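You operate a simulated robot arm through the tools that you are given. There is no shell and no other tool.

Carry out the task below with a simulated two-armed robot. There is one attempt and no reset: what you move stays moved.

## Task
Add glycerol to the handle beaker's 200 ML line and stir it even.
Fine: It is in the yellow syrup bottle. Stir dial at 300 RPM, then off. Put the bottle back. Set down upright: syrup bottle.
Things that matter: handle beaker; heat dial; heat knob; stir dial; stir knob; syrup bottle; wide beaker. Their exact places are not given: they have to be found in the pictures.

It is judged by the outcome, as a careful person would: the job done as asked, and still so three seconds after it is handed in. It fails if anything else is knocked over, pushed out of place, dropped, spilled or broken.

## Robot
Two 6-joint arms with two-finger parallel grippers on one trunk, on a base that moves. Base frame: it is fixed to the floor where the robot stands at the start and does not move with it; the origin is under the middle of the robot, x ahead of it, y to its left, z up. Units: mm, degrees, N and s.
The left shoulder is at the start at [60, 187, 1147], the right one opposite. With the tool pointing down near the work surface each hand reaches from about 280 to 640 mm from the robot's upright axis, wherever it stands, measured 20 degrees to its own side. Places, roughly: handle beaker [2250, -3500, 1000]; heat dial [2400, -3300, 1000]; heat knob [2700, -3300, 1000]; stir dial [2300, -3300, 1000]; stir knob [2600, -3300, 1000]; syrup bottle [1750, -3250, 1000]; wide beaker [2000, -3500, 1000]. Payload 1.57 kg a hand.
The TCP of each hand is the grasp point between the finger pads, 30 mm short of the fingertips. In the tool frame z runs along the fingers and y along their closing line. The gripper opens to 110 mm. The fingers are 24 mm wide and 12 mm thick; the gripper's body (48 by 112 mm) begins 78 mm behind the TCP.
Orientation is that of the tool frame in the base frame, as a unit quaternion [x, y, z, w]. With the fingers straight down and closing along the base's y, the tool's x points along the base's -x, its y along +y and its z along -z.

## Interface
- The arms move only by the tool servo_tool. It takes "left_moves", "right_moves" or both (then of equal length, played together; a hand with none holds still); each is a list of rows, each a list of 7 numbers: the turn, a rotation vector about the tool's x, y, z in units of 120 degrees (1.0 is 120 degrees), then the shift along the tool's x, y, z in units of 500 mm (1.0 is 500 mm), then the finger opening in mm, from 0 to 110. In form: [[rx, ry, rz, tx, ty, tz, hand], ...]. A call has 1 to 20 rows; each row is the pose to reach, as a shift and turn from the pose commanded when the call began, along the tool's axes at that moment. A call with a number of a shift or a turn outside -1 to 1 is refused whole. Rows are played at 5 a second. More than 50 mm and 8.6 degrees between two rows, or a gripper value outside its range, and nothing of the call is played. Where a pose cannot be reached the arm comes as near as it can. A force on the tool above 40 N (or 10 N above the force at the start of the call, whichever is more), or a blocked arm, ends the call early, and 0.2 s more pass. The fingers move at their own pace (about 153 mm/s each) and stop on an object; they squeeze with about 21 N. The grip force told is the motor's: it shows also when the fingers shut on nothing. Time passes only in rows, and 0.2 s behind the last, so rows that repeat a pose let the fingers close. It gives the time, the measured TCP pose, the force on the tool (base axes), the opening and the grip force at its end, in the units of the frame above (readings bear some noise), with the torque about the TCP (base axes, N m) and any sound that the robot's microphone picked up.
- Cameras (640 x 400 px; columns grow to the right, rows downward): "scene" is now at [20, -15.1, 1701.8]; the picture's right is [-0.13, -0.99, 0.00], its down [-0.64, 0.08, -0.76] and it looks along [0.76, -0.10, -0.65] (base axes); focal length 248 px, centre (320, 200). "left" rides on the left gripper at [70, -16, -141] in its tool frame; the picture's right is [0.23, 0.97, 0.00], its down [-0.85, 0.20, -0.48] and it looks along [-0.47, 0.11, 0.88] (tool axes); focal length 222 px, centre (320, 200). "right" rides on the right gripper at [70, 16, -141] in its tool frame; the picture's right is [-0.23, 0.97, 0.00], its down [-0.86, -0.20, -0.48] and it looks along [-0.47, -0.11, 0.88] (tool axes); focal length 222 px, centre (320, 200).
- get_image(camera): a new picture of that camera. The clock stands still meanwhile.
- lift_body(by): slides the trunk up (or, below 0, down) by that many mm; the arms and the scene camera ride with it, the base frame stays. It gives what a move gives, with no picture.
- roll_base(legs): drives the robot by 1 to 6 legs, each [ahead, left, turn to the left] in mm, mm and degrees, along the robot's own axes; the way and the turn of a leg run together, so that a leg with both is an arc; at most 1500 mm and 180 degrees a leg. The arms and the cameras ride along, it lands a little off, and it stops where it bumps. It gives what a move gives.
- aim_head(pan, tilt): turns the head with the scene camera to pan (to the left, within 86 degrees either way) and tilt (down, from -29 to 69), counted from straight ahead of the robot. It gives what a move gives.
- measure_at(camera, pixels): for up to 12 pixels [column, row] of the newest picture of that camera ("zoom" is the newest enlarged one), the place [x, y, z] in the base frame of the surface seen there, good to about 2 mm, but the place of the scene camera against the robot may be out by one fixed shift of up to 12 mm in any direction. The clock stands still meanwhile.
- zoom(camera, box): a new picture of the part [left, top, right, bottom] of that camera's present view, enlarged. The clock stands still meanwhile.
- finish_job(): hands the job in; it is judged then, once.

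Unless the task says otherwise, let go and move clear before handing in.

The tools are called after "Emit:" as name(argument=value, ...) on one line, values as JSON. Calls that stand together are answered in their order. servo_tool: Moves the arms, as the interface text tells. Its arguments: {"type":"object","properties":{"left_moves":{"type":"array","items":{"type":"array","items":{"type":"number"}}},"right_moves":{"type":"array","items":{"type":"array","items":{"type":"number"}}}},"required":[]} The other tools are called the same way: lift_body (by) moves the trunk up or down; roll_base (legs) drives the base; aim_head (pan, tilt) turns the head that bears the scene camera; get_image (camera) takes a picture; measure_at (camera, pixels) gives the place of the surface under pixels of a picture; zoom (camera, box) takes an enlarged picture of a part of a camera's view; finish_job () hands the job in.

At the start:

```text
clock: 0.0
left_tcp_pos: [441.0, 235.2, 1222.6]
left_ee_rot: [0.0, 1.0, 0.0, -0.001]
left_force: [0.3, 0.6, 0.1]
left_ft_torque: [-0.01, -0.01, 0.05]
left_opening: 110.0
left_finger_force: 0.0
right_tcp_pos: [475.2, -253.0, 1194.9]
right_ee_rot: [0.0, 1.0, 0.0, 0.0]
right_force: [0.6, 1.1, -0.1]
right_ft_torque: [-0.02, 0.0, 0.0]
right_opening: 110.1
right_finger_force: 0.1
trunk travel left (down, up): [-775.0, 215.0]
robot x, y, heading: [-2.0, -2.8, -0.2]
head pan, tilt (commanded): [-7.5, 40.3]
```

scene: 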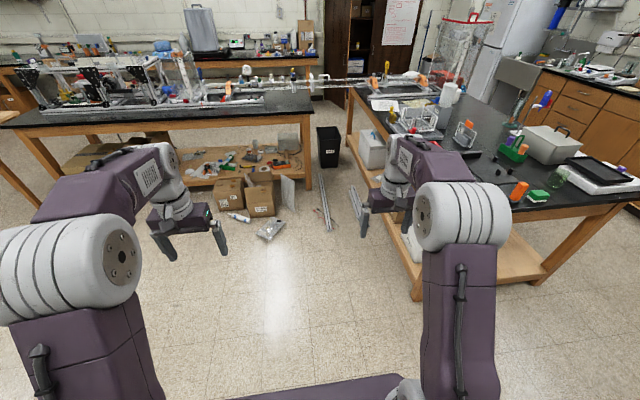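
right: 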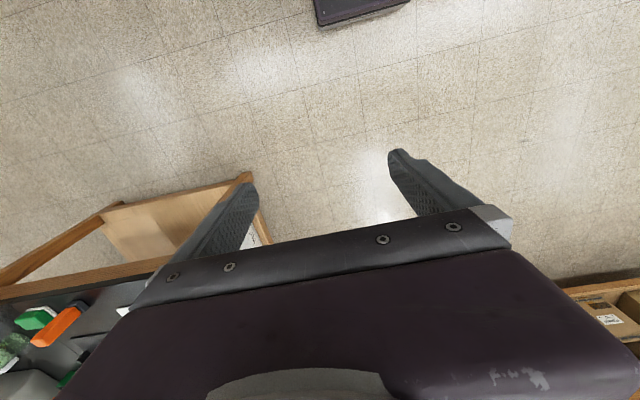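
left: 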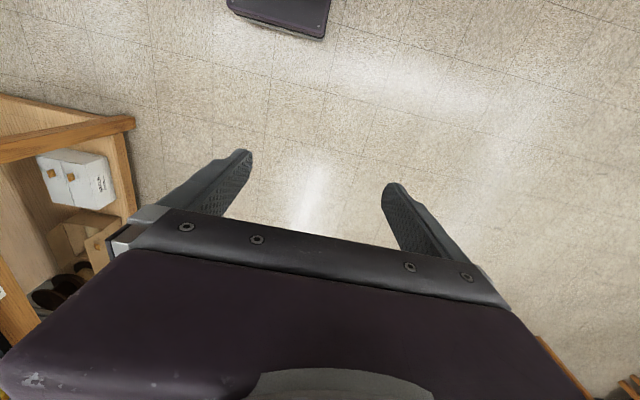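

The start picture shows a bench to the right (a table with a green bottle around pixel (555,175)), and the target area is further to the right, near [2250,-3400]. I'll turn the head to look there.

Emit:
aim_head(pan=-56, tilt=15)

```text
clock: 1.2
left_tcp_pos: [440.6, 235.7, 1223.7]
left_ee_rot: [0.001, 1.0, 0.0, 0.0]
left_force: [0.1, 0.6, -0.9]
left_ft_torque: [0.01, 0.01, 0.02]
left_opening: 110.3
left_finger_force: 0.0
right_tcp_pos: [475.9, -252.9, 1194.9]
right_ee_rot: [0.0, 1.0, 0.0, -0.001]
right_force: [0.1, 0.6, 0.2]
right_ft_torque: [0.01, -0.03, -0.01]
right_opening: 109.8
right_finger_force: 0.1
trunk travel left (down, up): [-775.0, 215.0]
robot x, y, heading: [0.2, -4.0, 0.3]
head pan, tilt (commanded): [-56.0, 15.0]
```

Head is now turned to the right; I take a picture to see the bench around the target places.

Emit:
get_image(camera="scene")

```text
taken
```

scene: 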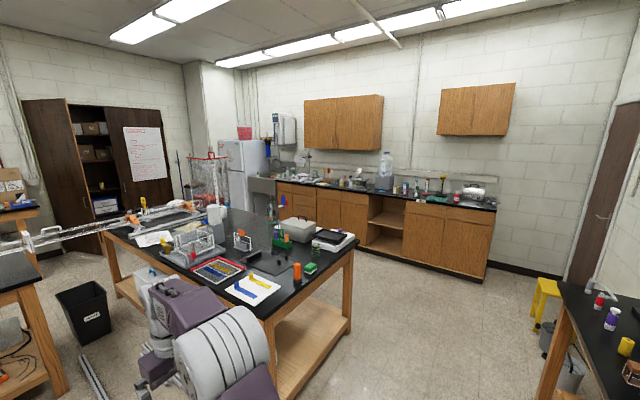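

The back wall counter (columns 280–495, rows 160–210) is likely where the beakers stand. I zoom in there and measure several points.

Emit:
zoom(camera="scene", box=[340, 140, 500, 240])

Emit:
measure_at(camera="scene", pixels=[[355, 183], [405, 190], [442, 184], [470, 200], [495, 208], [300, 180], [400, 230], [350, 280], [300, 320], [420, 350], [385, 170], [340, 240]])

```text
4.00 times, centred on (420, 190) of scene
```

zoom: 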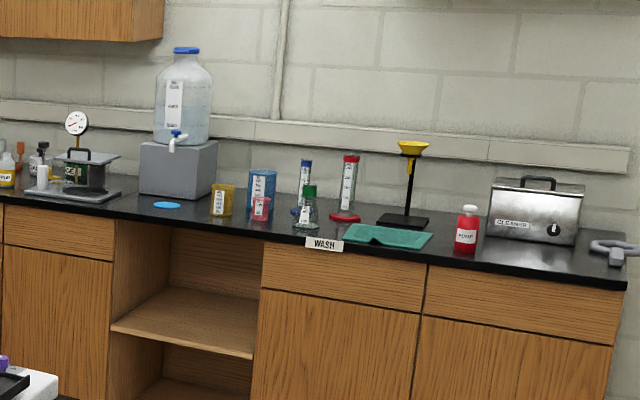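

```text
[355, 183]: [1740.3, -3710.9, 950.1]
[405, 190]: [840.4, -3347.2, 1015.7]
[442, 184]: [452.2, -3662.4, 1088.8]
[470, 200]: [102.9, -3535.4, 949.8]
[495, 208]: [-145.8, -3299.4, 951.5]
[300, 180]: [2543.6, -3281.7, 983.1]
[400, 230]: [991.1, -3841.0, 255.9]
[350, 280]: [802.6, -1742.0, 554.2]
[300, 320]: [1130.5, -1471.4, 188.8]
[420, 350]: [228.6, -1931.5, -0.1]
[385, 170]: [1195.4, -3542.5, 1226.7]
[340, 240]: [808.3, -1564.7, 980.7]
```

The counter top is at z≈950 and the target area (x 1750–2700) is around columns 295–360 of the scene. Zooming there.

Emit:
zoom(camera="scene", box=[270, 150, 366, 210])

Emit:
zoom(camera="scene", box=[80, 160, 400, 360])

```text
6.67 times, centred on (318, 180) of scene
```

zoom: 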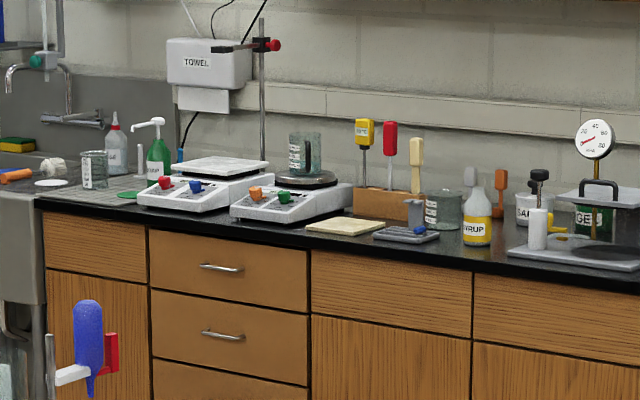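

```text
2.00 times, centred on (240, 260) of scene
```

zoom: 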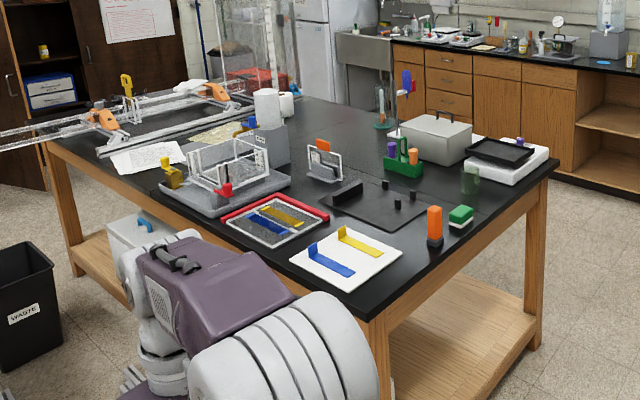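

The key area is visible: hotplates at zoom (200,185) and (290,195), handle beaker on the second one (313,155), wide beaker (440,208), yellow syrup bottle (477,215). Now I measure obstacles for route planning.

Emit:
measure_at(camera="scene", pixels=[[355, 248], [353, 268], [270, 322], [345, 332], [285, 395], [560, 285], [600, 395], [545, 395], [575, 370], [535, 325], [485, 278], [365, 250]])

Emit:
measure_at(camera="zoom", pixels=[[120, 30], [320, 60], [430, 60], [560, 160], [500, 190], [480, 280], [530, 320], [400, 320]])

```text
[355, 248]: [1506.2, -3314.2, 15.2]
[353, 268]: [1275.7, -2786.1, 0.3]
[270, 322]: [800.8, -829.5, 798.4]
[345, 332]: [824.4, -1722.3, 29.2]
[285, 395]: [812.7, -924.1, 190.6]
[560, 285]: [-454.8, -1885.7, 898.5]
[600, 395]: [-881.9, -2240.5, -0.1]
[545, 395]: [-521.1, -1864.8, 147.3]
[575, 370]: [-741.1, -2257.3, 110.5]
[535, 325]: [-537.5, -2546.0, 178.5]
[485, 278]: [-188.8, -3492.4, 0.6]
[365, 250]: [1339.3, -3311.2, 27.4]
```

```text
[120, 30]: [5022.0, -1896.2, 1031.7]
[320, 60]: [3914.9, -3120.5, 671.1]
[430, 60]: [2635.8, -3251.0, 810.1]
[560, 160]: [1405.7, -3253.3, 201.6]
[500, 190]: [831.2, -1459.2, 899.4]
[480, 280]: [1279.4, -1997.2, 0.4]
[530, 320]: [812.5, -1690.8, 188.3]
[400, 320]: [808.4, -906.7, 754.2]
```

Route: the middle table's corner is at about (790,-1750) and the other bench edge is at x≈-450, leaving a gap around x≈150. I turn right 90°, drive along the gap toward y≈-2450.

Emit:
roll_base(legs=[[0, 0, -90], [0, 150, 0], [1400, 0, 0]])

Emit:
aim_head(pan=30, tilt=30)

Emit:
get_image(camera="scene")

```text
clock: 12.9
left_tcp_pos: [378.3, -1829.5, 1223.2]
left_ee_rot: [0.71, 0.704, 0.0, 0.0]
left_force: [-0.1, -0.1, 0.6]
left_ft_torque: [0.03, 0.0, -0.02]
left_opening: 110.0
left_finger_force: 0.0
right_tcp_pos: [-109.4, -1862.0, 1195.5]
right_ee_rot: [0.71, 0.704, 0.0, 0.0]
right_force: [0.9, 0.7, -0.8]
right_ft_torque: [0.02, 0.0, -0.03]
right_opening: 110.0
right_finger_force: 0.1
trunk travel left (down, up): [-775.0, 215.0]
robot x, y, heading: [143.8, -1393.9, -90.2]
head pan, tilt (commanded): [-56.0, 15.0]
```

```text
clock: 14.5
left_tcp_pos: [378.0, -1831.8, 1222.7]
left_ee_rot: [0.709, 0.705, 0.001, 0.001]
left_force: [0.2, 0.3, 0.2]
left_ft_torque: [-0.03, 0.02, -0.01]
left_opening: 109.9
left_finger_force: 0.0
right_tcp_pos: [-110.1, -1863.0, 1194.8]
right_ee_rot: [0.709, 0.705, 0.0, 0.0]
right_force: [0.2, 0.4, 0.7]
right_ft_torque: [0.0, 0.01, 0.03]
right_opening: 110.0
right_finger_force: 0.0
trunk travel left (down, up): [-775.0, 215.0]
robot x, y, heading: [147.3, -1388.6, -90.4]
head pan, tilt (commanded): [30.0, 30.0]
```

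```text
taken
```

scene: 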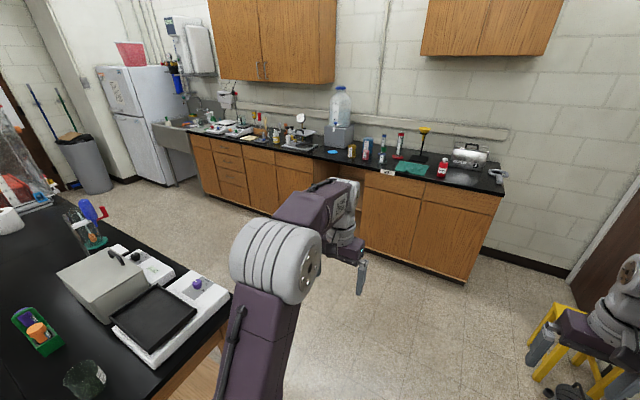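

The aisle is clear between the table and the counter. I go ahead about 1000 mm, then strafe left toward x≈2150.

Emit:
roll_base(legs=[[1030, 0, 0], [0, 1000, 0], [0, 1000, 0]])

Emit:
aim_head(pan=0, tilt=35)

Emit:
get_image(camera="scene")

```text
clock: 29.6
left_tcp_pos: [2356.2, -2998.6, 1223.1]
left_ee_rot: [0.727, 0.687, 0.0, 0.0]
left_force: [-0.6, 0.0, -0.3]
left_ft_torque: [-0.02, 0.02, 0.01]
left_opening: 109.8
left_finger_force: 0.1
right_tcp_pos: [1867.2, -3004.8, 1194.7]
right_ee_rot: [0.727, 0.687, 0.0, 0.0]
right_force: [0.4, -0.5, 0.2]
right_ft_torque: [-0.02, -0.03, 0.0]
right_opening: 109.8
right_finger_force: 0.0
trunk travel left (down, up): [-775.0, 215.0]
robot x, y, heading: [2147.3, -2544.5, -93.5]
head pan, tilt (commanded): [30.0, 30.0]
```

```text
clock: 30.6
left_tcp_pos: [2357.2, -2999.1, 1223.6]
left_ee_rot: [0.727, 0.687, 0.0, 0.0]
left_force: [0.6, 0.1, -0.1]
left_ft_torque: [0.01, 0.01, 0.03]
left_opening: 110.1
left_finger_force: 0.1
right_tcp_pos: [1868.6, -3005.5, 1194.9]
right_ee_rot: [0.727, 0.686, -0.001, 0.0]
right_force: [0.3, 0.5, -0.6]
right_ft_torque: [0.01, -0.01, -0.03]
right_opening: 109.9
right_finger_force: 0.1
trunk travel left (down, up): [-775.0, 215.0]
robot x, y, heading: [2148.3, -2546.7, -93.3]
head pan, tilt (commanded): [0.0, 35.0]
```

```text
taken
```

scene: 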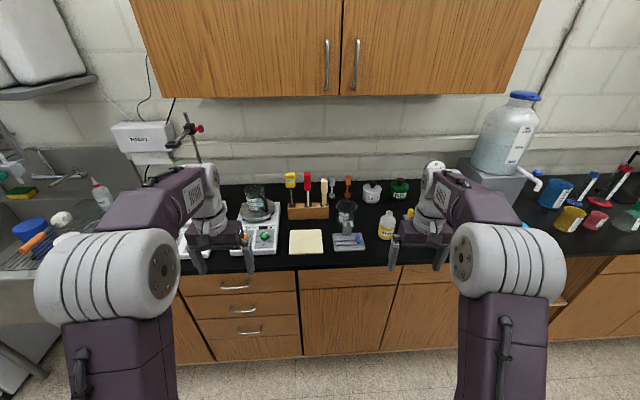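

Emit:
zoom(camera="scene", box=[160, 160, 448, 340])

Emit:
zoom(camera="scene", box=[170, 175, 298, 255])

Emit:
zoom(camera="scene", box=[290, 175, 418, 255])

```text
2.22 times, centred on (304, 250) of scene
```

zoom: 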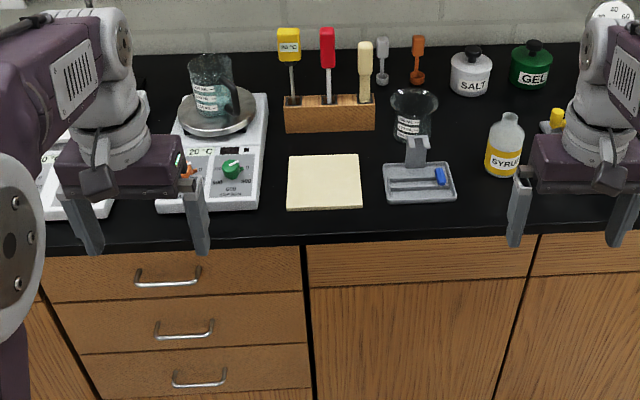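

```text
5.00 times, centred on (234, 215) of scene
```

zoom: 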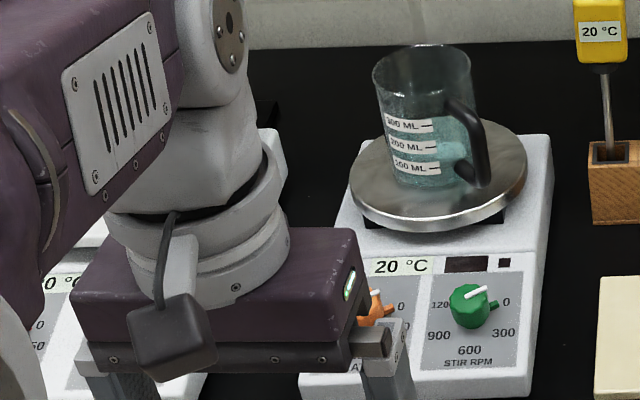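

```text
5.00 times, centred on (354, 215) of scene
```

zoom: 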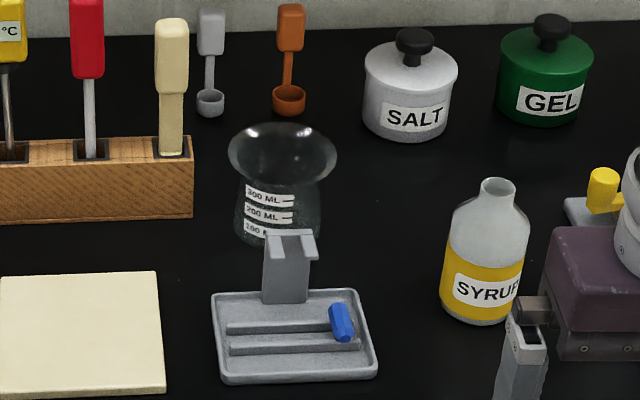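

The stirrer with handle beaker (zoom (420,110)), green stir dial (470,305) and the syrup bottle (485,250 in last zoom) are visible. I measure their places in the scene picture.

Emit:
measure_at(camera="zoom", pixels=[[497, 185], [487, 285], [485, 220], [285, 150], [275, 195], [290, 270], [80, 340], [340, 320], [130, 180], [460, 380], [400, 110], [600, 190]])

Emit:
measure_at(camera="scene", pixels=[[254, 190], [248, 200], [252, 211], [264, 236], [262, 240], [240, 250], [276, 253], [278, 205], [310, 258], [390, 266], [350, 285], [345, 240]])

```text
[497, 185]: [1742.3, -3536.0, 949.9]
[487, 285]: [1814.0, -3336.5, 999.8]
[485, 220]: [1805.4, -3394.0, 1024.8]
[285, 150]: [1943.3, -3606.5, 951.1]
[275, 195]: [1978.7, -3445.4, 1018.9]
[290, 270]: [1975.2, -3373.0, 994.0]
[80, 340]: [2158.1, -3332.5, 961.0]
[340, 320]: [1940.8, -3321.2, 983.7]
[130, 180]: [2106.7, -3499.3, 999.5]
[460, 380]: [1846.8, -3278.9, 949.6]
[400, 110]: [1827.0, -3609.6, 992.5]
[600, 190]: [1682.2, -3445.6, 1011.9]
```

```text
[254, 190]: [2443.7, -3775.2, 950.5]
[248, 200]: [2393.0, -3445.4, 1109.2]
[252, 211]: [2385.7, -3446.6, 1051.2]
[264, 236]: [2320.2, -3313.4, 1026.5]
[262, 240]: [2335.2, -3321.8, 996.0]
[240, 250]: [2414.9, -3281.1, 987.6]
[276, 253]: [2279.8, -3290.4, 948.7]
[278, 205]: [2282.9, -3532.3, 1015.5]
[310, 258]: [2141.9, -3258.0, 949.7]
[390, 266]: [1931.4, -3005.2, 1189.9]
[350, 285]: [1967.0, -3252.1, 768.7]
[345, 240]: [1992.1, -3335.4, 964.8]
```

Bottle is near (1810,-3365), handle beaker near (2390,-3490), stir dial near (2322,-3318,1010). I straighten the heading and come 150 mm closer for a clearer look.

Emit:
roll_base(legs=[[0, 0, 3.3], [150, 0, 0]])

Emit:
aim_head(pan=10, tilt=40)

Emit:
get_image(camera="scene")

```text
clock: 32.4
left_tcp_pos: [2383.5, -3129.9, 1223.3]
left_ee_rot: [0.706, 0.708, -0.001, 0.0]
left_force: [-0.8, 0.4, -0.3]
left_ft_torque: [-0.03, 0.0, -0.05]
left_opening: 110.0
left_finger_force: 0.1
right_tcp_pos: [1897.0, -3166.2, 1196.6]
right_ee_rot: [0.706, 0.708, -0.001, 0.0]
right_force: [0.3, -0.4, 0.3]
right_ft_torque: [0.0, 0.02, -0.01]
right_opening: 110.3
right_finger_force: 0.1
trunk travel left (down, up): [-775.0, 215.0]
robot x, y, heading: [2148.2, -2691.2, -90.0]
head pan, tilt (commanded): [0.0, 35.0]
```

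```text
clock: 33.1
left_tcp_pos: [2385.2, -3133.0, 1223.3]
left_ee_rot: [0.707, 0.707, 0.0, 0.001]
left_force: [-0.9, -0.3, -0.3]
left_ft_torque: [0.03, 0.0, -0.01]
left_opening: 109.9
left_finger_force: 0.0
right_tcp_pos: [1898.3, -3169.0, 1194.9]
right_ee_rot: [0.707, 0.707, 0.0, 0.001]
right_force: [0.1, 0.1, -0.4]
right_ft_torque: [-0.03, 0.03, -0.01]
right_opening: 110.0
right_finger_force: 0.1
trunk travel left (down, up): [-775.0, 215.0]
robot x, y, heading: [2145.6, -2691.2, -89.8]
head pan, tilt (commanded): [10.0, 40.0]
```

```text
taken
```

scene: 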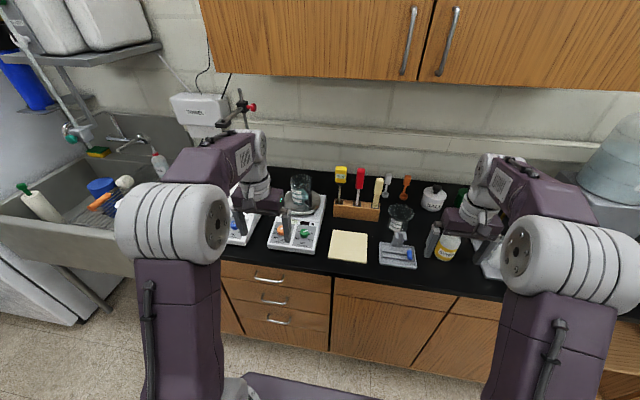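

Emit:
zoom(camera="scene", box=[230, 165, 342, 260])

Emit:
zoom(camera="scene", box=[280, 170, 320, 195])

Emit:
get_image(camera="left")

Emit:
get_image(camera="right")

```text
4.21 times, centred on (286, 212) of scene
```

zoom: 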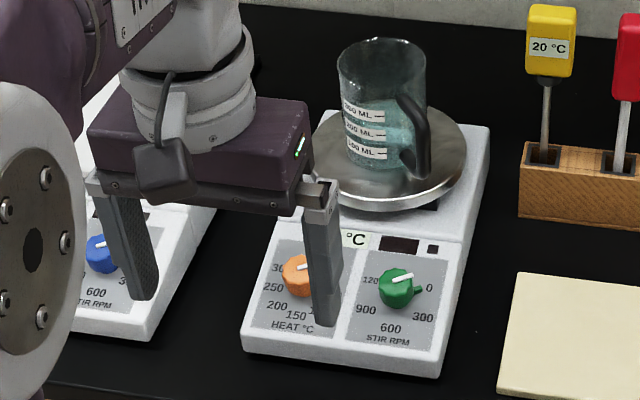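

```text
16.00 times, centred on (300, 182) of scene
```

zoom: 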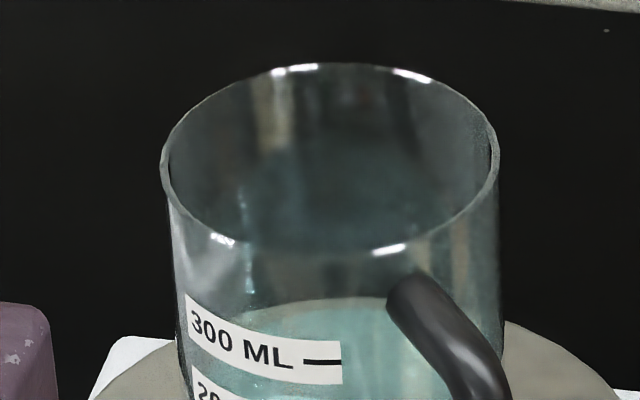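

```text
taken
```

left: 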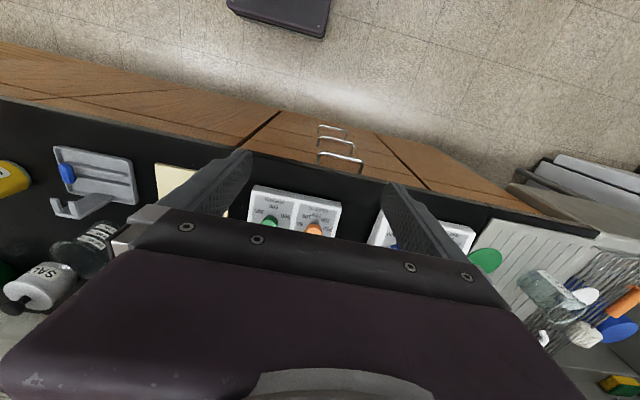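

```text
taken
```

right: 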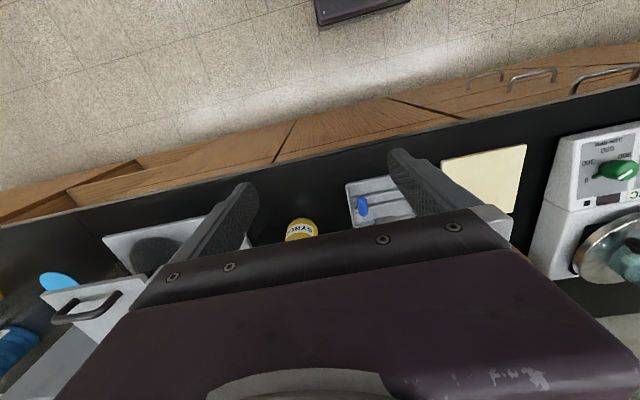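

The green dial mark points up-right near 0 (zoom (400,280)). I zoom into the beaker's lower part to find the present liquid level against its lines, and into the dials.

Emit:
zoom(camera="scene", box=[284, 180, 324, 205])

Emit:
zoom(camera="scene", box=[282, 218, 346, 258])

Emit:
zoom(camera="scene", box=[372, 190, 500, 270])

```text
16.00 times, centred on (304, 192) of scene
```

zoom: 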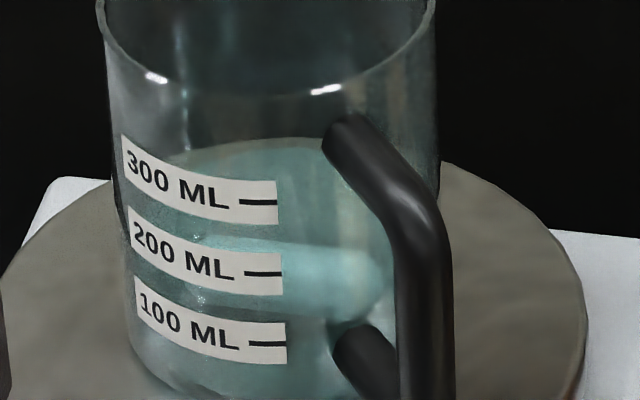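

```text
10.00 times, centred on (314, 238) of scene
```

zoom: 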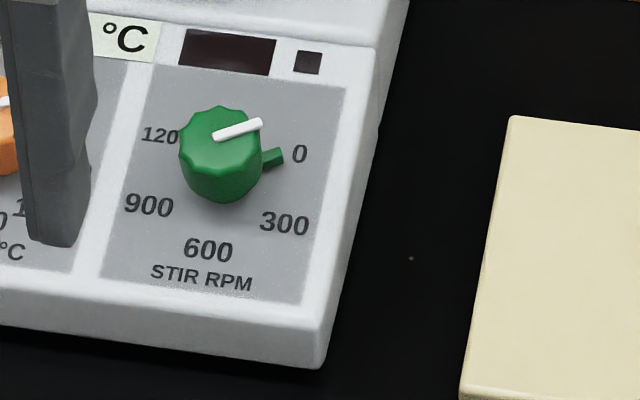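

```text
5.00 times, centred on (436, 230) of scene
```

zoom: 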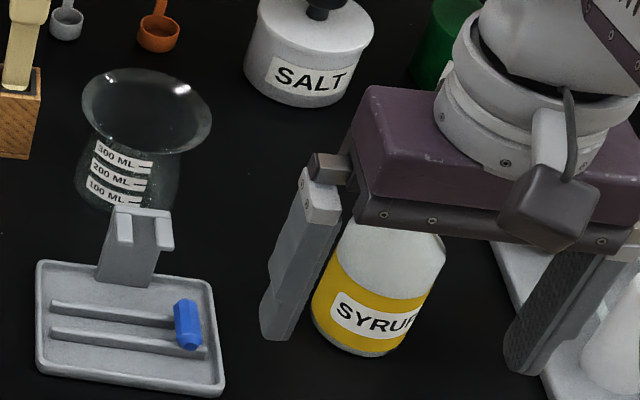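

The liquid contact line in the beaker is about zoom row 310 between the 200 (row 272) and 100 (row 343) marks, so it starts around 140–150 mL; the green dial points at 0. I measure the robot's base front and counter edge to judge clearance, plus bottle and beaker places.

Emit:
measure_at(camera="scene", pixels=[[300, 380], [260, 378], [360, 390], [270, 262], [380, 285], [452, 240], [447, 256], [440, 244], [302, 228], [306, 233], [302, 177], [311, 180]])

Emit:
measure_at(camera="left", pixels=[[280, 15], [280, 5], [300, 30], [278, 190], [270, 222], [315, 230], [200, 140], [340, 165], [450, 200], [95, 215], [66, 175], [90, 235]])

Emit:
measure_at(camera="right", pixels=[[300, 230], [290, 238], [312, 236], [360, 10], [364, 207], [618, 170], [602, 250], [625, 262], [380, 185], [560, 90], [150, 250], [470, 170]])

```text
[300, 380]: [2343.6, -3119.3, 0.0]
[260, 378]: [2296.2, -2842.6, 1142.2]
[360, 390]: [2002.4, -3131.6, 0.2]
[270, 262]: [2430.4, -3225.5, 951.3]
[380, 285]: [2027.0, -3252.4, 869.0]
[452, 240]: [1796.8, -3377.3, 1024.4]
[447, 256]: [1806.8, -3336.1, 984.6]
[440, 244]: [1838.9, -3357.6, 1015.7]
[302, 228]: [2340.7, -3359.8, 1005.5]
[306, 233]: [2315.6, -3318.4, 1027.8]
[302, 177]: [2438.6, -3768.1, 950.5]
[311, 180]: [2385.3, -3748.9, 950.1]
```

```text
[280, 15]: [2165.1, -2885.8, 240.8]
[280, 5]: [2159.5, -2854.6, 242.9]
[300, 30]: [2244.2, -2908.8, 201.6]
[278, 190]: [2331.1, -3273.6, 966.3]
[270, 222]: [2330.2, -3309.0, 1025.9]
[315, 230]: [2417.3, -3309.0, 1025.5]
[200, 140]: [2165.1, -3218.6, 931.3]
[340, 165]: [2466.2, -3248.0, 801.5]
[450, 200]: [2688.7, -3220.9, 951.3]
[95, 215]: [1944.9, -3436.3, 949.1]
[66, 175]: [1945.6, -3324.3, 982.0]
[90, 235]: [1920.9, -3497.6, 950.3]
```

```text
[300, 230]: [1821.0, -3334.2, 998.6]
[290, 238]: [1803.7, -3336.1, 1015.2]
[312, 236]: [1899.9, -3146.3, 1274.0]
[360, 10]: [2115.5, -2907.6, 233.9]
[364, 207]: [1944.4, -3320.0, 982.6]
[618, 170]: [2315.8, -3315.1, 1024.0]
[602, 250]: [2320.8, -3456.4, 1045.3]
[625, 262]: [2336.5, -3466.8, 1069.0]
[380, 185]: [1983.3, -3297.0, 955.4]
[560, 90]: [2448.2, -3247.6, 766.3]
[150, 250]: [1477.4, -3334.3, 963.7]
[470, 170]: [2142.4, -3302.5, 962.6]
```

Base front sits about 220 mm ahead of its axis, so I can approach to y≈-2950. I'll now swing the right hand to a near-horizontal pose (15° down) above the bench at z≈1195, clear of everything, to test the reach for grasp and pouring.

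Emit:
servo_tool(right_moves=[[0, -0.0625, 0, -0.04, 0, -0.01, 110], [0, -0.125, 0, -0.08, 0, -0.02, 110], [0, -0.1875, 0, -0.12, 0, -0.03, 110], [0, -0.25, 0, -0.16, 0, -0.03, 110], [0, -0.3125, 0, -0.2, 0, -0.03, 110], [0, -0.375, 0, -0.24, 0, -0.03, 110], [0, -0.4375, 0, -0.28, 0, -0.03, 110], [0, -0.5, 0, -0.32, 0, -0.03, 110], [0, -0.5625, 0, -0.36, 0, -0.03, 110], [0, -0.625, 0, -0.4, 0, -0.03, 110]])

Emit:
get_image(camera="scene")

Emit:
get_image(camera="right")

```text
clock: 35.3
left_tcp_pos: [2383.0, -3133.9, 1222.7]
left_ee_rot: [0.706, 0.708, 0.0, 0.0]
left_force: [0.0, -0.2, 0.3]
left_ft_torque: [0.04, -0.02, 0.04]
left_opening: 109.9
left_finger_force: 0.0
right_tcp_pos: [1896.5, -3369.7, 1207.7]
right_ee_rot: [0.56, 0.562, -0.429, 0.432]
right_force: [-0.6, 0.4, -0.1]
right_ft_torque: [0.03, 0.0, 0.01]
right_opening: 109.7
right_finger_force: 0.0
right hand out of reach, approached as far as the arm can: row 7, 8
trunk travel left (down, up): [-775.0, 215.0]
robot x, y, heading: [2149.9, -2691.7, -89.7]
head pan, tilt (commanded): [10.0, 40.0]
```

```text
taken
```

scene: 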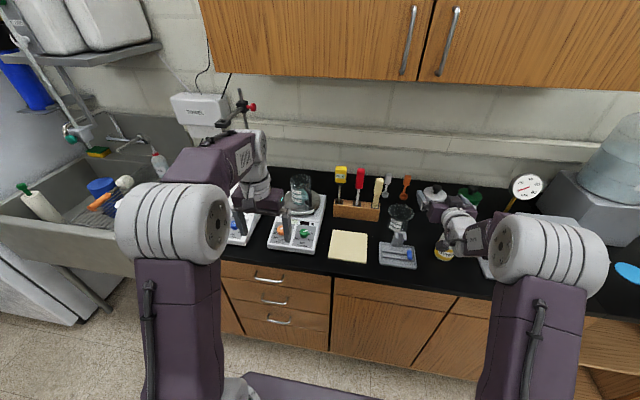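

```text
taken
```

right: 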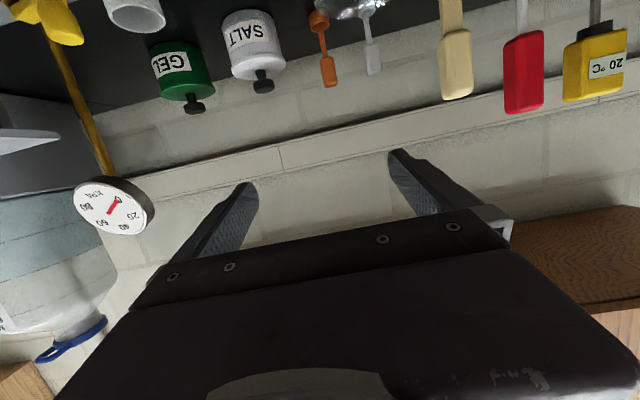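

The right hand reached the near-horizontal pose. Now I test the pouring roll in free air (neck toward +x = negative turn about tool z), up to about -102°.

Emit:
servo_tool(right_moves=[[0, 0, -0.065, 0, 0, 0, 110], [0, 0, -0.13, 0, 0, 0, 110], [0, 0, -0.195, 0, 0, 0, 110], [0, 0, -0.26, 0, 0, 0, 110], [0, 0, -0.325, 0, 0, 0, 110], [0, 0, -0.39, 0, 0, 0, 110], [0, 0, -0.455, 0, 0, 0, 110], [0, 0, -0.52, 0, 0, 0, 110], [0, 0, -0.585, 0, 0, 0, 110], [0, 0, -0.65, 0, 0, 0, 110], [0, 0, -0.715, 0, 0, 0, 110], [0, 0, -0.78, 0, 0, 0, 110], [0, 0, -0.85, 0, 0, 0, 110]])

```text
clock: 38.1
left_tcp_pos: [2385.1, -3134.6, 1221.2]
left_ee_rot: [0.706, 0.708, 0.0, -0.001]
left_force: [0.4, 0.3, -0.3]
left_ft_torque: [0.01, -0.01, -0.01]
left_opening: 109.8
left_finger_force: 0.0
right_tcp_pos: [1843.8, -3364.5, 1202.3]
right_ee_rot: [0.138, 0.867, -0.477, -0.05]
right_force: [-0.5, -0.8, 1.3]
right_ft_torque: [0.04, 0.03, 0.07]
right_opening: 109.7
right_finger_force: 0.2
right hand out of reach, approached as far as the arm can: row 1, 2, 3, 4, 5, 6, 7, 8, 9, 10, 11, 12, 13
trunk travel left (down, up): [-775.0, 215.0]
robot x, y, heading: [2151.4, -2693.5, -89.7]
head pan, tilt (commanded): [10.0, 40.0]
```

The roll to that side fell about 30° short and drifted. I roll back and test the other side (neck toward -x), which may suit the right arm better.

Emit:
servo_tool(right_moves=[[0, 0, 0.065, 0, 0, 0, 110], [0, 0, 0.13, 0, 0, 0, 110], [0, 0, 0.195, 0, 0, 0, 110], [0, 0, 0.26, 0, 0, 0, 110], [0, 0, 0.325, 0, 0, 0, 110], [0, 0, 0.39, 0, 0, 0, 110], [0, 0, 0.455, 0, 0, 0, 110], [0, 0, 0.52, 0, 0, 0, 110], [0, 0, 0.585, 0, 0, 0, 110], [0, 0, 0.65, 0, 0, 0, 110], [0, 0, 0.715, 0, 0, 0, 110], [0, 0, 0.78, 0, 0, 0, 110], [0, 0, 0.85, 0, 0, 0, 110], [0, 0, 0.85, 0, 0, 0, 110]])

Emit:
get_image(camera="scene")

```text
clock: 41.1
left_tcp_pos: [2384.0, -3134.1, 1222.6]
left_ee_rot: [0.707, 0.708, 0.0, 0.0]
left_force: [-0.3, -0.2, 0.1]
left_ft_torque: [-0.04, -0.02, 0.01]
left_opening: 110.1
left_finger_force: 0.1
right_tcp_pos: [1841.5, -3361.2, 1200.2]
right_ee_rot: [0.758, 0.443, -0.34, 0.338]
right_force: [-0.9, 0.3, -0.3]
right_ft_torque: [-0.03, 0.02, -0.01]
right_opening: 110.2
right_finger_force: 0.1
trunk travel left (down, up): [-775.0, 215.0]
robot x, y, heading: [2146.9, -2695.7, -89.7]
head pan, tilt (commanded): [10.0, 40.0]
```

```text
taken
```

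scene: 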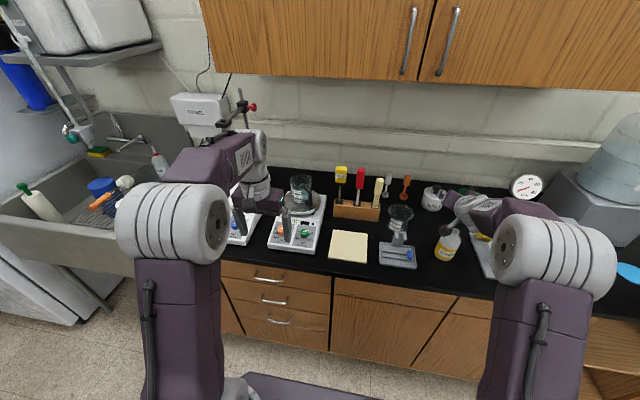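

The arm settled in a slightly different pose (tool ~33° down), with the elbow drum at about (555,260). I measure the arm's elbow and wrist to understand its geometry.

Emit:
measure_at(camera="scene", pixels=[[555, 245], [510, 255], [600, 270], [530, 350], [500, 380], [580, 380], [495, 215], [470, 205], [180, 225], [210, 150], [255, 145], [170, 330]])

Emit:
zoom(camera="scene", box=[420, 160, 640, 400])

```text
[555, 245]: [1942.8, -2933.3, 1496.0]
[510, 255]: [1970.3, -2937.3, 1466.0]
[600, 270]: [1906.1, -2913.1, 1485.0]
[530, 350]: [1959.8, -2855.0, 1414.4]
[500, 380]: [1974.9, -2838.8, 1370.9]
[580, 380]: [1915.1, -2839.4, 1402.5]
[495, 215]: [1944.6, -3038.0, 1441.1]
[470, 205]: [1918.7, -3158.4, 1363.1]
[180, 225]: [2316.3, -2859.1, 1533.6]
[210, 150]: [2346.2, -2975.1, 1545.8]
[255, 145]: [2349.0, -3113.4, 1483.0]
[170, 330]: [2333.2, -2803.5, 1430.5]
```

```text
1.67 times, centred on (530, 280) of scene
```

zoom: 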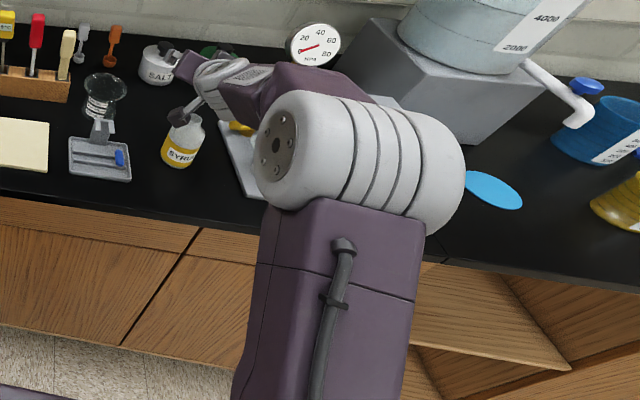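

The elbow is at about (1940,-2930,1460), so the forearm slopes down and a level tool is near-singular at this height. I'll back off, strafe so the right shoulder lines up with the bottle, retract the left hand, and then lower the trunk so the forearm is flatter.

Emit:
roll_base(legs=[[-200, 0, 0], [0, -155, 0]])

Emit:
servo_tool(left_moves=[[0, 0, 0, 0.07, 0, 0, 110], [0, 0, 0, 0.14, 0, 0, 110], [0, 0, 0, 0.21, 0, 0, 110], [0, 0, 0, 0.26, 0, 0, 110], [0, 0, 0, 0.26, 0, 0, 110]])

```text
clock: 43.6
left_tcp_pos: [2241.8, -2935.0, 1222.5]
left_ee_rot: [0.701, 0.713, -0.001, -0.001]
left_force: [1.2, -0.2, 0.4]
left_ft_torque: [-0.02, 0.02, 0.02]
left_opening: 110.1
left_finger_force: 0.1
right_tcp_pos: [1702.2, -3173.3, 1200.9]
right_ee_rot: [0.754, 0.45, -0.337, 0.34]
right_force: [1.1, 0.1, -1.2]
right_ft_torque: [-0.01, 0.03, -0.01]
right_opening: 110.1
right_finger_force: 0.1
trunk travel left (down, up): [-775.0, 215.0]
robot x, y, heading: [1997.2, -2498.9, -88.9]
head pan, tilt (commanded): [10.0, 40.0]
```

```text
clock: 44.9
left_tcp_pos: [2238.7, -2803.5, 1223.9]
left_ee_rot: [0.701, 0.713, 0.0, 0.001]
left_force: [0.3, -0.4, -0.8]
left_ft_torque: [0.03, 0.01, 0.0]
left_opening: 109.8
left_finger_force: 0.0
right_tcp_pos: [1701.0, -3172.9, 1198.4]
right_ee_rot: [0.754, 0.449, -0.337, 0.34]
right_force: [0.2, -0.4, 0.5]
right_ft_torque: [0.0, -0.01, -0.02]
right_opening: 109.8
right_finger_force: 0.0
trunk travel left (down, up): [-775.0, 215.0]
robot x, y, heading: [1996.7, -2500.6, -89.0]
head pan, tilt (commanded): [10.0, 40.0]
```

Left hand retracted; the right fingertips are close to the counter-front plane, so I pull the right hand back 70 mm and then lower the trunk.

Emit:
servo_tool(right_moves=[[0, 0, 0, 0.031, -0.027, -0.057, 110], [0, 0, 0, 0.062, -0.053, -0.114, 110], [0, 0, 0, 0.062, -0.053, -0.114, 110]])

Emit:
lift_body(by=-400)

Emit:
aim_head(pan=10, tilt=22)

Emit:
get_image(camera="scene")

```text
clock: 45.6
left_tcp_pos: [2238.1, -2804.7, 1222.7]
left_ee_rot: [0.701, 0.713, 0.0, 0.0]
left_force: [-1.0, 0.4, 0.4]
left_ft_torque: [0.02, -0.01, -0.01]
left_opening: 109.9
left_finger_force: 0.1
right_tcp_pos: [1697.6, -3102.8, 1198.0]
right_ee_rot: [0.755, 0.449, -0.336, 0.34]
right_force: [-0.2, -0.2, 0.1]
right_ft_torque: [0.04, -0.03, -0.01]
right_opening: 109.9
right_finger_force: 0.1
trunk travel left (down, up): [-775.0, 215.0]
robot x, y, heading: [1996.7, -2497.2, -89.2]
head pan, tilt (commanded): [10.0, 40.0]
```

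```text
clock: 49.5
left_tcp_pos: [2238.6, -2803.0, 822.7]
left_ee_rot: [0.701, 0.713, 0.0, 0.001]
left_force: [0.0, 0.2, 0.3]
left_ft_torque: [0.02, -0.02, -0.03]
left_opening: 109.9
left_finger_force: 0.1
right_tcp_pos: [1698.9, -3102.3, 799.5]
right_ee_rot: [0.754, 0.449, -0.337, 0.341]
right_force: [0.0, 0.1, -0.9]
right_ft_torque: [0.01, 0.0, 0.0]
right_opening: 110.1
right_finger_force: 0.1
trunk travel left (down, up): [-375.0, 615.0]
robot x, y, heading: [1995.0, -2496.9, -89.0]
head pan, tilt (commanded): [10.0, 40.0]
```

```text
clock: 50.3
left_tcp_pos: [2238.7, -2803.6, 822.9]
left_ee_rot: [0.701, 0.713, 0.0, -0.001]
left_force: [-0.9, 0.1, -0.6]
left_ft_torque: [0.0, 0.0, 0.0]
left_opening: 109.8
left_finger_force: 0.1
right_tcp_pos: [1699.1, -3102.2, 799.4]
right_ee_rot: [0.754, 0.449, -0.337, 0.34]
right_force: [-0.1, 0.0, 0.1]
right_ft_torque: [-0.01, -0.01, -0.02]
right_opening: 110.0
right_finger_force: 0.0
trunk travel left (down, up): [-375.0, 615.0]
robot x, y, heading: [1993.6, -2499.0, -88.7]
head pan, tilt (commanded): [10.0, 22.0]
```

```text
taken
```

scene: 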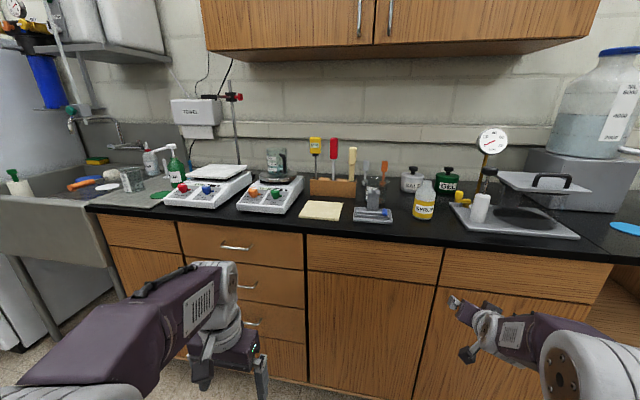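

Now the view is clear. I zoom on the beaker, dials and the syrup bottle and measure them.

Emit:
zoom(camera="scene", box=[256, 140, 304, 170])

Emit:
zoom(camera="scene", box=[392, 170, 456, 226])

Emit:
zoom(camera="scene", box=[230, 165, 310, 225])

Emit:
measure_at(camera="scene", pixels=[[425, 183], [424, 198], [424, 216], [415, 210], [434, 210], [419, 205], [429, 205], [276, 196], [253, 193], [276, 152], [265, 166], [284, 150]])

```text
13.33 times, centred on (280, 155) of scene
```

zoom: 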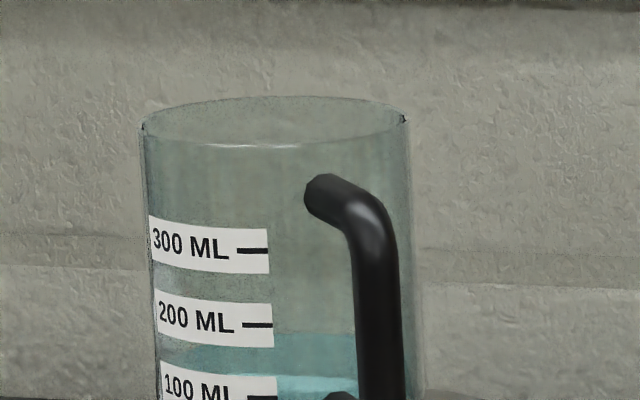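

```text
7.14 times, centred on (424, 198) of scene
```

zoom: 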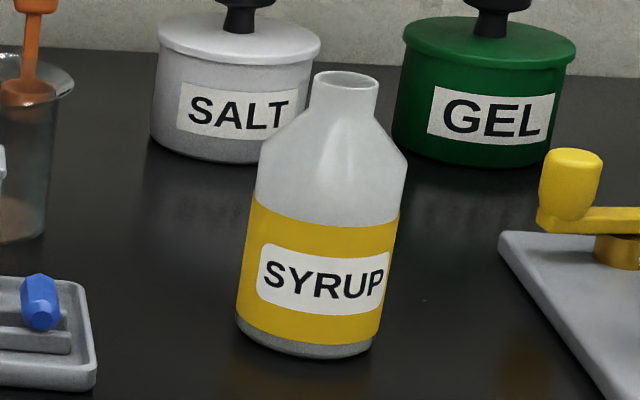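

```text
6.67 times, centred on (270, 195) of scene
```

zoom: 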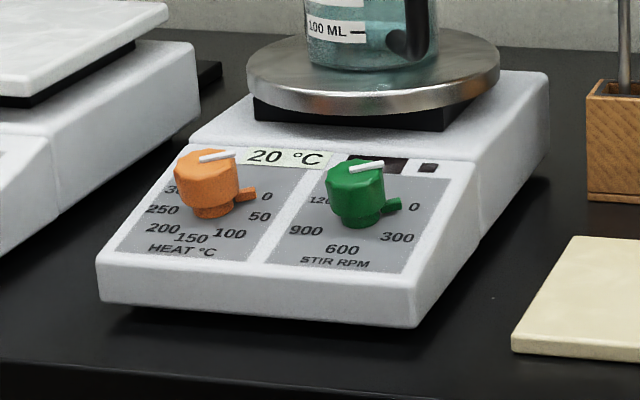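

```text
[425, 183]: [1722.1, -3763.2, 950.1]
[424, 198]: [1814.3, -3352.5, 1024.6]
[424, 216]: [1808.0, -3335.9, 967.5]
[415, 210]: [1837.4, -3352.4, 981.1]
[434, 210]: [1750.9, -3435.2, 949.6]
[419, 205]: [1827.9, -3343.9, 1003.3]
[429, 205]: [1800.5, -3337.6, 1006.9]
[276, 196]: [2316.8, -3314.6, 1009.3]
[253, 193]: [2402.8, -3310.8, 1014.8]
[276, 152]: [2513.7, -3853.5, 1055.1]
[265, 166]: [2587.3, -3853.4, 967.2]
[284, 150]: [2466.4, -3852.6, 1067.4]
```

The bottle's front is at about (1812,-3336), roughly 72 mm wide with an open neck; beaker liquid front line is close to the 100 mark. I zoom more on the beaker, the dial and the bottle's neck.

Emit:
zoom(camera="scene", box=[262, 158, 294, 178])

Emit:
zoom(camera="scene", box=[262, 182, 302, 207])

Emit:
measure_at(camera="scene", pixels=[[428, 183], [427, 187], [427, 181], [426, 192], [420, 194], [432, 196], [423, 219], [270, 176], [268, 168], [281, 176], [275, 214], [292, 192]])

```text
16.00 times, centred on (278, 168) of scene
```

zoom: 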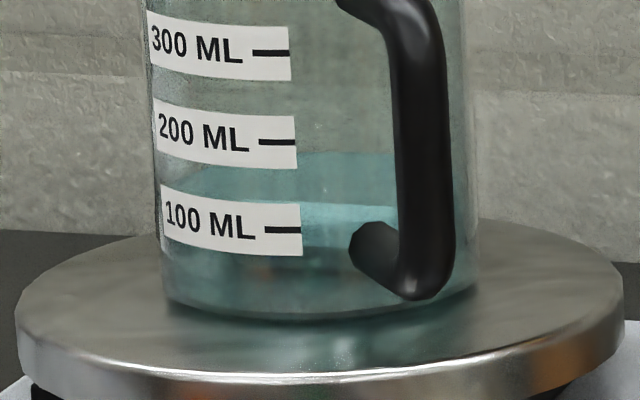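

```text
16.00 times, centred on (282, 194) of scene
```

zoom: 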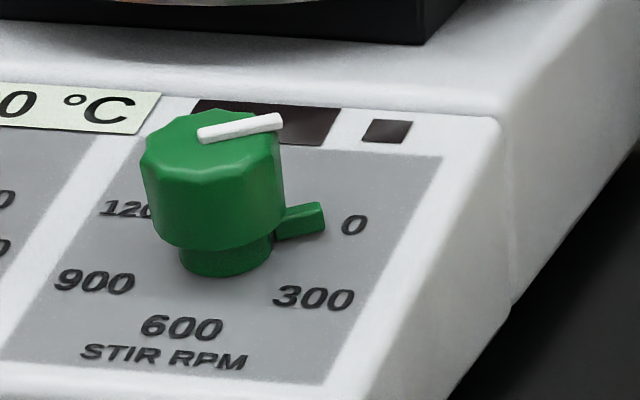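

```text
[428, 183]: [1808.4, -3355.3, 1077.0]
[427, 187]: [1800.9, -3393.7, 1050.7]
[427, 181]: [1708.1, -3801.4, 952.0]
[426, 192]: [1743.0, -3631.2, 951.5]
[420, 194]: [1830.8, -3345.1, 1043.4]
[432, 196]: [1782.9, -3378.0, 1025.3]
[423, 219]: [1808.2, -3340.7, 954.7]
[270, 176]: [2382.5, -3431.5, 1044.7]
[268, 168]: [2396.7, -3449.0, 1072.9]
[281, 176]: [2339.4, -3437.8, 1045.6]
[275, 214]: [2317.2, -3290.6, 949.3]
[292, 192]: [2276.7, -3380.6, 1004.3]
```

The liquid stands at about the 100 mark (surface ellipse front ≈ row 230, same as the 100 dash), so roughly 100 mL must be added. Now I bring the right hand up to z≈1050 and to a 12°-down level pose in line with the bottle, still short of the counter.

Emit:
servo_tool(right_moves=[[-0.0217, -0.0263, -0.0272, -0.055, 0.0489, -0.0527, 110], [-0.0433, -0.0527, -0.0545, -0.11, 0.0977, -0.1053, 110], [-0.065, -0.079, -0.0817, -0.1645, 0.1465, -0.158, 110], [-0.0867, -0.1053, -0.109, -0.2193, 0.1953, -0.2107, 110], [-0.1083, -0.1317, -0.1362, -0.2742, 0.2442, -0.2633, 110], [-0.13, -0.158, -0.1635, -0.329, 0.293, -0.316, 110], [-0.13, -0.158, -0.1635, -0.329, 0.293, -0.316, 110]])

Emit:
get_image(camera="right")

```text
clock: 51.9
left_tcp_pos: [2238.2, -2803.4, 823.4]
left_ee_rot: [0.701, 0.713, 0.0, -0.001]
left_force: [0.3, 0.2, -0.3]
left_ft_torque: [0.0, 0.0, -0.01]
left_opening: 110.0
left_finger_force: 0.0
right_tcp_pos: [1805.9, -3101.4, 1051.9]
right_ee_rot: [0.549, 0.549, -0.446, 0.446]
right_force: [0.7, 0.7, -0.1]
right_ft_torque: [-0.02, 0.01, -0.02]
right_opening: 109.9
right_finger_force: 0.0
trunk travel left (down, up): [-375.0, 615.0]
robot x, y, heading: [1994.7, -2499.3, -89.1]
head pan, tilt (commanded): [10.0, 22.0]
```

```text
taken
```

right: 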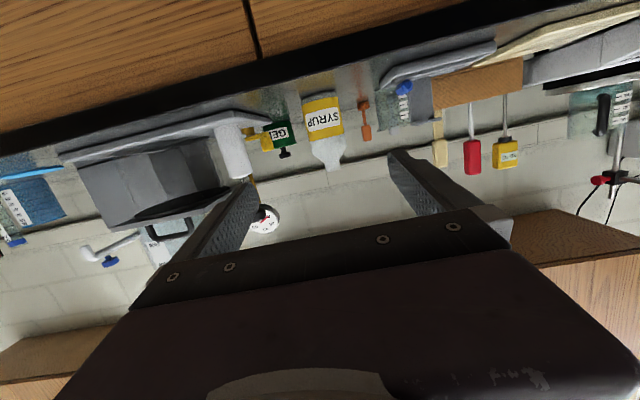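

The hand reached the level pose well. Before grasping, I test the pouring roll again here in free air with the trunk lowered (raise 100 mm, then roll -105°).

Emit:
servo_tool(right_moves=[[0, 0, 0, -0.07, 0, 0, 110], [0, 0, 0, -0.14, 0, 0, 110], [0, 0, 0, -0.204, 0, 0, 110], [0, 0, -0.0625, -0.204, 0, 0, 110], [0, 0, -0.125, -0.204, 0, 0, 110], [0, 0, -0.1875, -0.204, 0, 0, 110], [0, 0, -0.25, -0.204, 0, 0, 110], [0, 0, -0.3125, -0.204, 0, 0, 110], [0, 0, -0.375, -0.204, 0, 0, 110], [0, 0, -0.4375, -0.204, 0, 0, 110], [0, 0, -0.5, -0.204, 0, 0, 110], [0, 0, -0.5625, -0.204, 0, 0, 110], [0, 0, -0.625, -0.204, 0, 0, 110], [0, 0, -0.6875, -0.204, 0, 0, 110], [0, 0, -0.75, -0.204, 0, 0, 110], [0, 0, -0.8125, -0.204, 0, 0, 110], [0, 0, -0.875, -0.204, 0, 0, 110]])

Emit:
get_image(camera="scene")

```text
clock: 55.5
left_tcp_pos: [2239.0, -2803.0, 822.8]
left_ee_rot: [0.7, 0.714, -0.001, -0.001]
left_force: [0.8, -0.4, 0.1]
left_ft_torque: [-0.01, -0.01, -0.01]
left_opening: 110.1
left_finger_force: 0.2
right_tcp_pos: [1802.7, -3121.2, 1148.7]
right_ee_rot: [-0.102, 0.77, -0.624, -0.083]
right_force: [0.9, -1.0, 0.5]
right_ft_torque: [0.02, 0.0, 0.02]
right_opening: 110.3
right_finger_force: 0.2
trunk travel left (down, up): [-375.0, 615.0]
robot x, y, heading: [1996.8, -2498.1, -89.0]
head pan, tilt (commanded): [10.0, 22.0]
```

```text
taken
```

scene: 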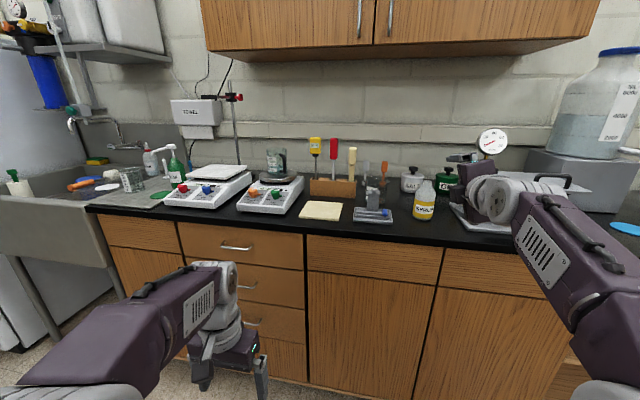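

The -105° roll was reached cleanly. I test 30° more, then roll back upright.

Emit:
servo_tool(right_moves=[[0, 0, -0.0625, 0, 0, 0, 110], [0, 0, -0.125, 0, 0, 0, 110], [0, 0, -0.1875, 0, 0, 0, 110], [0, 0, -0.25, 0, 0, 0, 110]])

Emit:
servo_tool(right_moves=[[0, 0, 0.0662, 0, 0, 0, 110], [0, 0, 0.1324, 0, 0, 0, 110], [0, 0, 0.1985, 0, 0, 0, 110], [0, 0, 0.2647, 0, 0, 0, 110], [0, 0, 0.3309, 0, 0, 0, 110], [0, 0, 0.397, 0, 0, 0, 110], [0, 0, 0.4632, 0, 0, 0, 110], [0, 0, 0.5294, 0, 0, 0, 110], [0, 0, 0.5956, 0, 0, 0, 110], [0, 0, 0.6618, 0, 0, 0, 110], [0, 0, 0.7279, 0, 0, 0, 110], [0, 0, 0.7941, 0, 0, 0, 110], [0, 0, 0.8603, 0, 0, 0, 110], [0, 0, 0.9265, 0, 0, 0, 110]])

```text
clock: 56.5
left_tcp_pos: [2238.3, -2804.1, 823.9]
left_ee_rot: [0.701, 0.713, 0.0, 0.0]
left_force: [0.3, -0.1, 0.3]
left_ft_torque: [0.02, -0.02, -0.01]
left_opening: 110.0
left_finger_force: 0.0
right_tcp_pos: [1802.2, -3121.4, 1148.5]
right_ee_rot: [-0.298, 0.718, -0.582, -0.241]
right_force: [0.4, -0.4, -0.1]
right_ft_torque: [0.04, 0.0, 0.03]
right_opening: 110.1
right_finger_force: 0.0
trunk travel left (down, up): [-375.0, 615.0]
robot x, y, heading: [1997.1, -2498.0, -88.8]
head pan, tilt (commanded): [10.0, 22.0]
```

```text
clock: 59.5
left_tcp_pos: [2238.0, -2804.1, 823.1]
left_ee_rot: [0.701, 0.713, -0.001, 0.0]
left_force: [0.2, 0.1, 0.3]
left_ft_torque: [-0.03, 0.0, 0.01]
left_opening: 109.7
left_finger_force: 0.1
right_tcp_pos: [1802.4, -3122.5, 1149.2]
right_ee_rot: [0.425, 0.651, -0.527, 0.344]
right_force: [-1.0, -0.3, 0.3]
right_ft_torque: [0.0, 0.05, -0.01]
right_opening: 110.3
right_finger_force: 0.1
trunk travel left (down, up): [-375.0, 615.0]
robot x, y, heading: [1996.3, -2500.7, -89.2]
head pan, tilt (commanded): [10.0, 22.0]
```

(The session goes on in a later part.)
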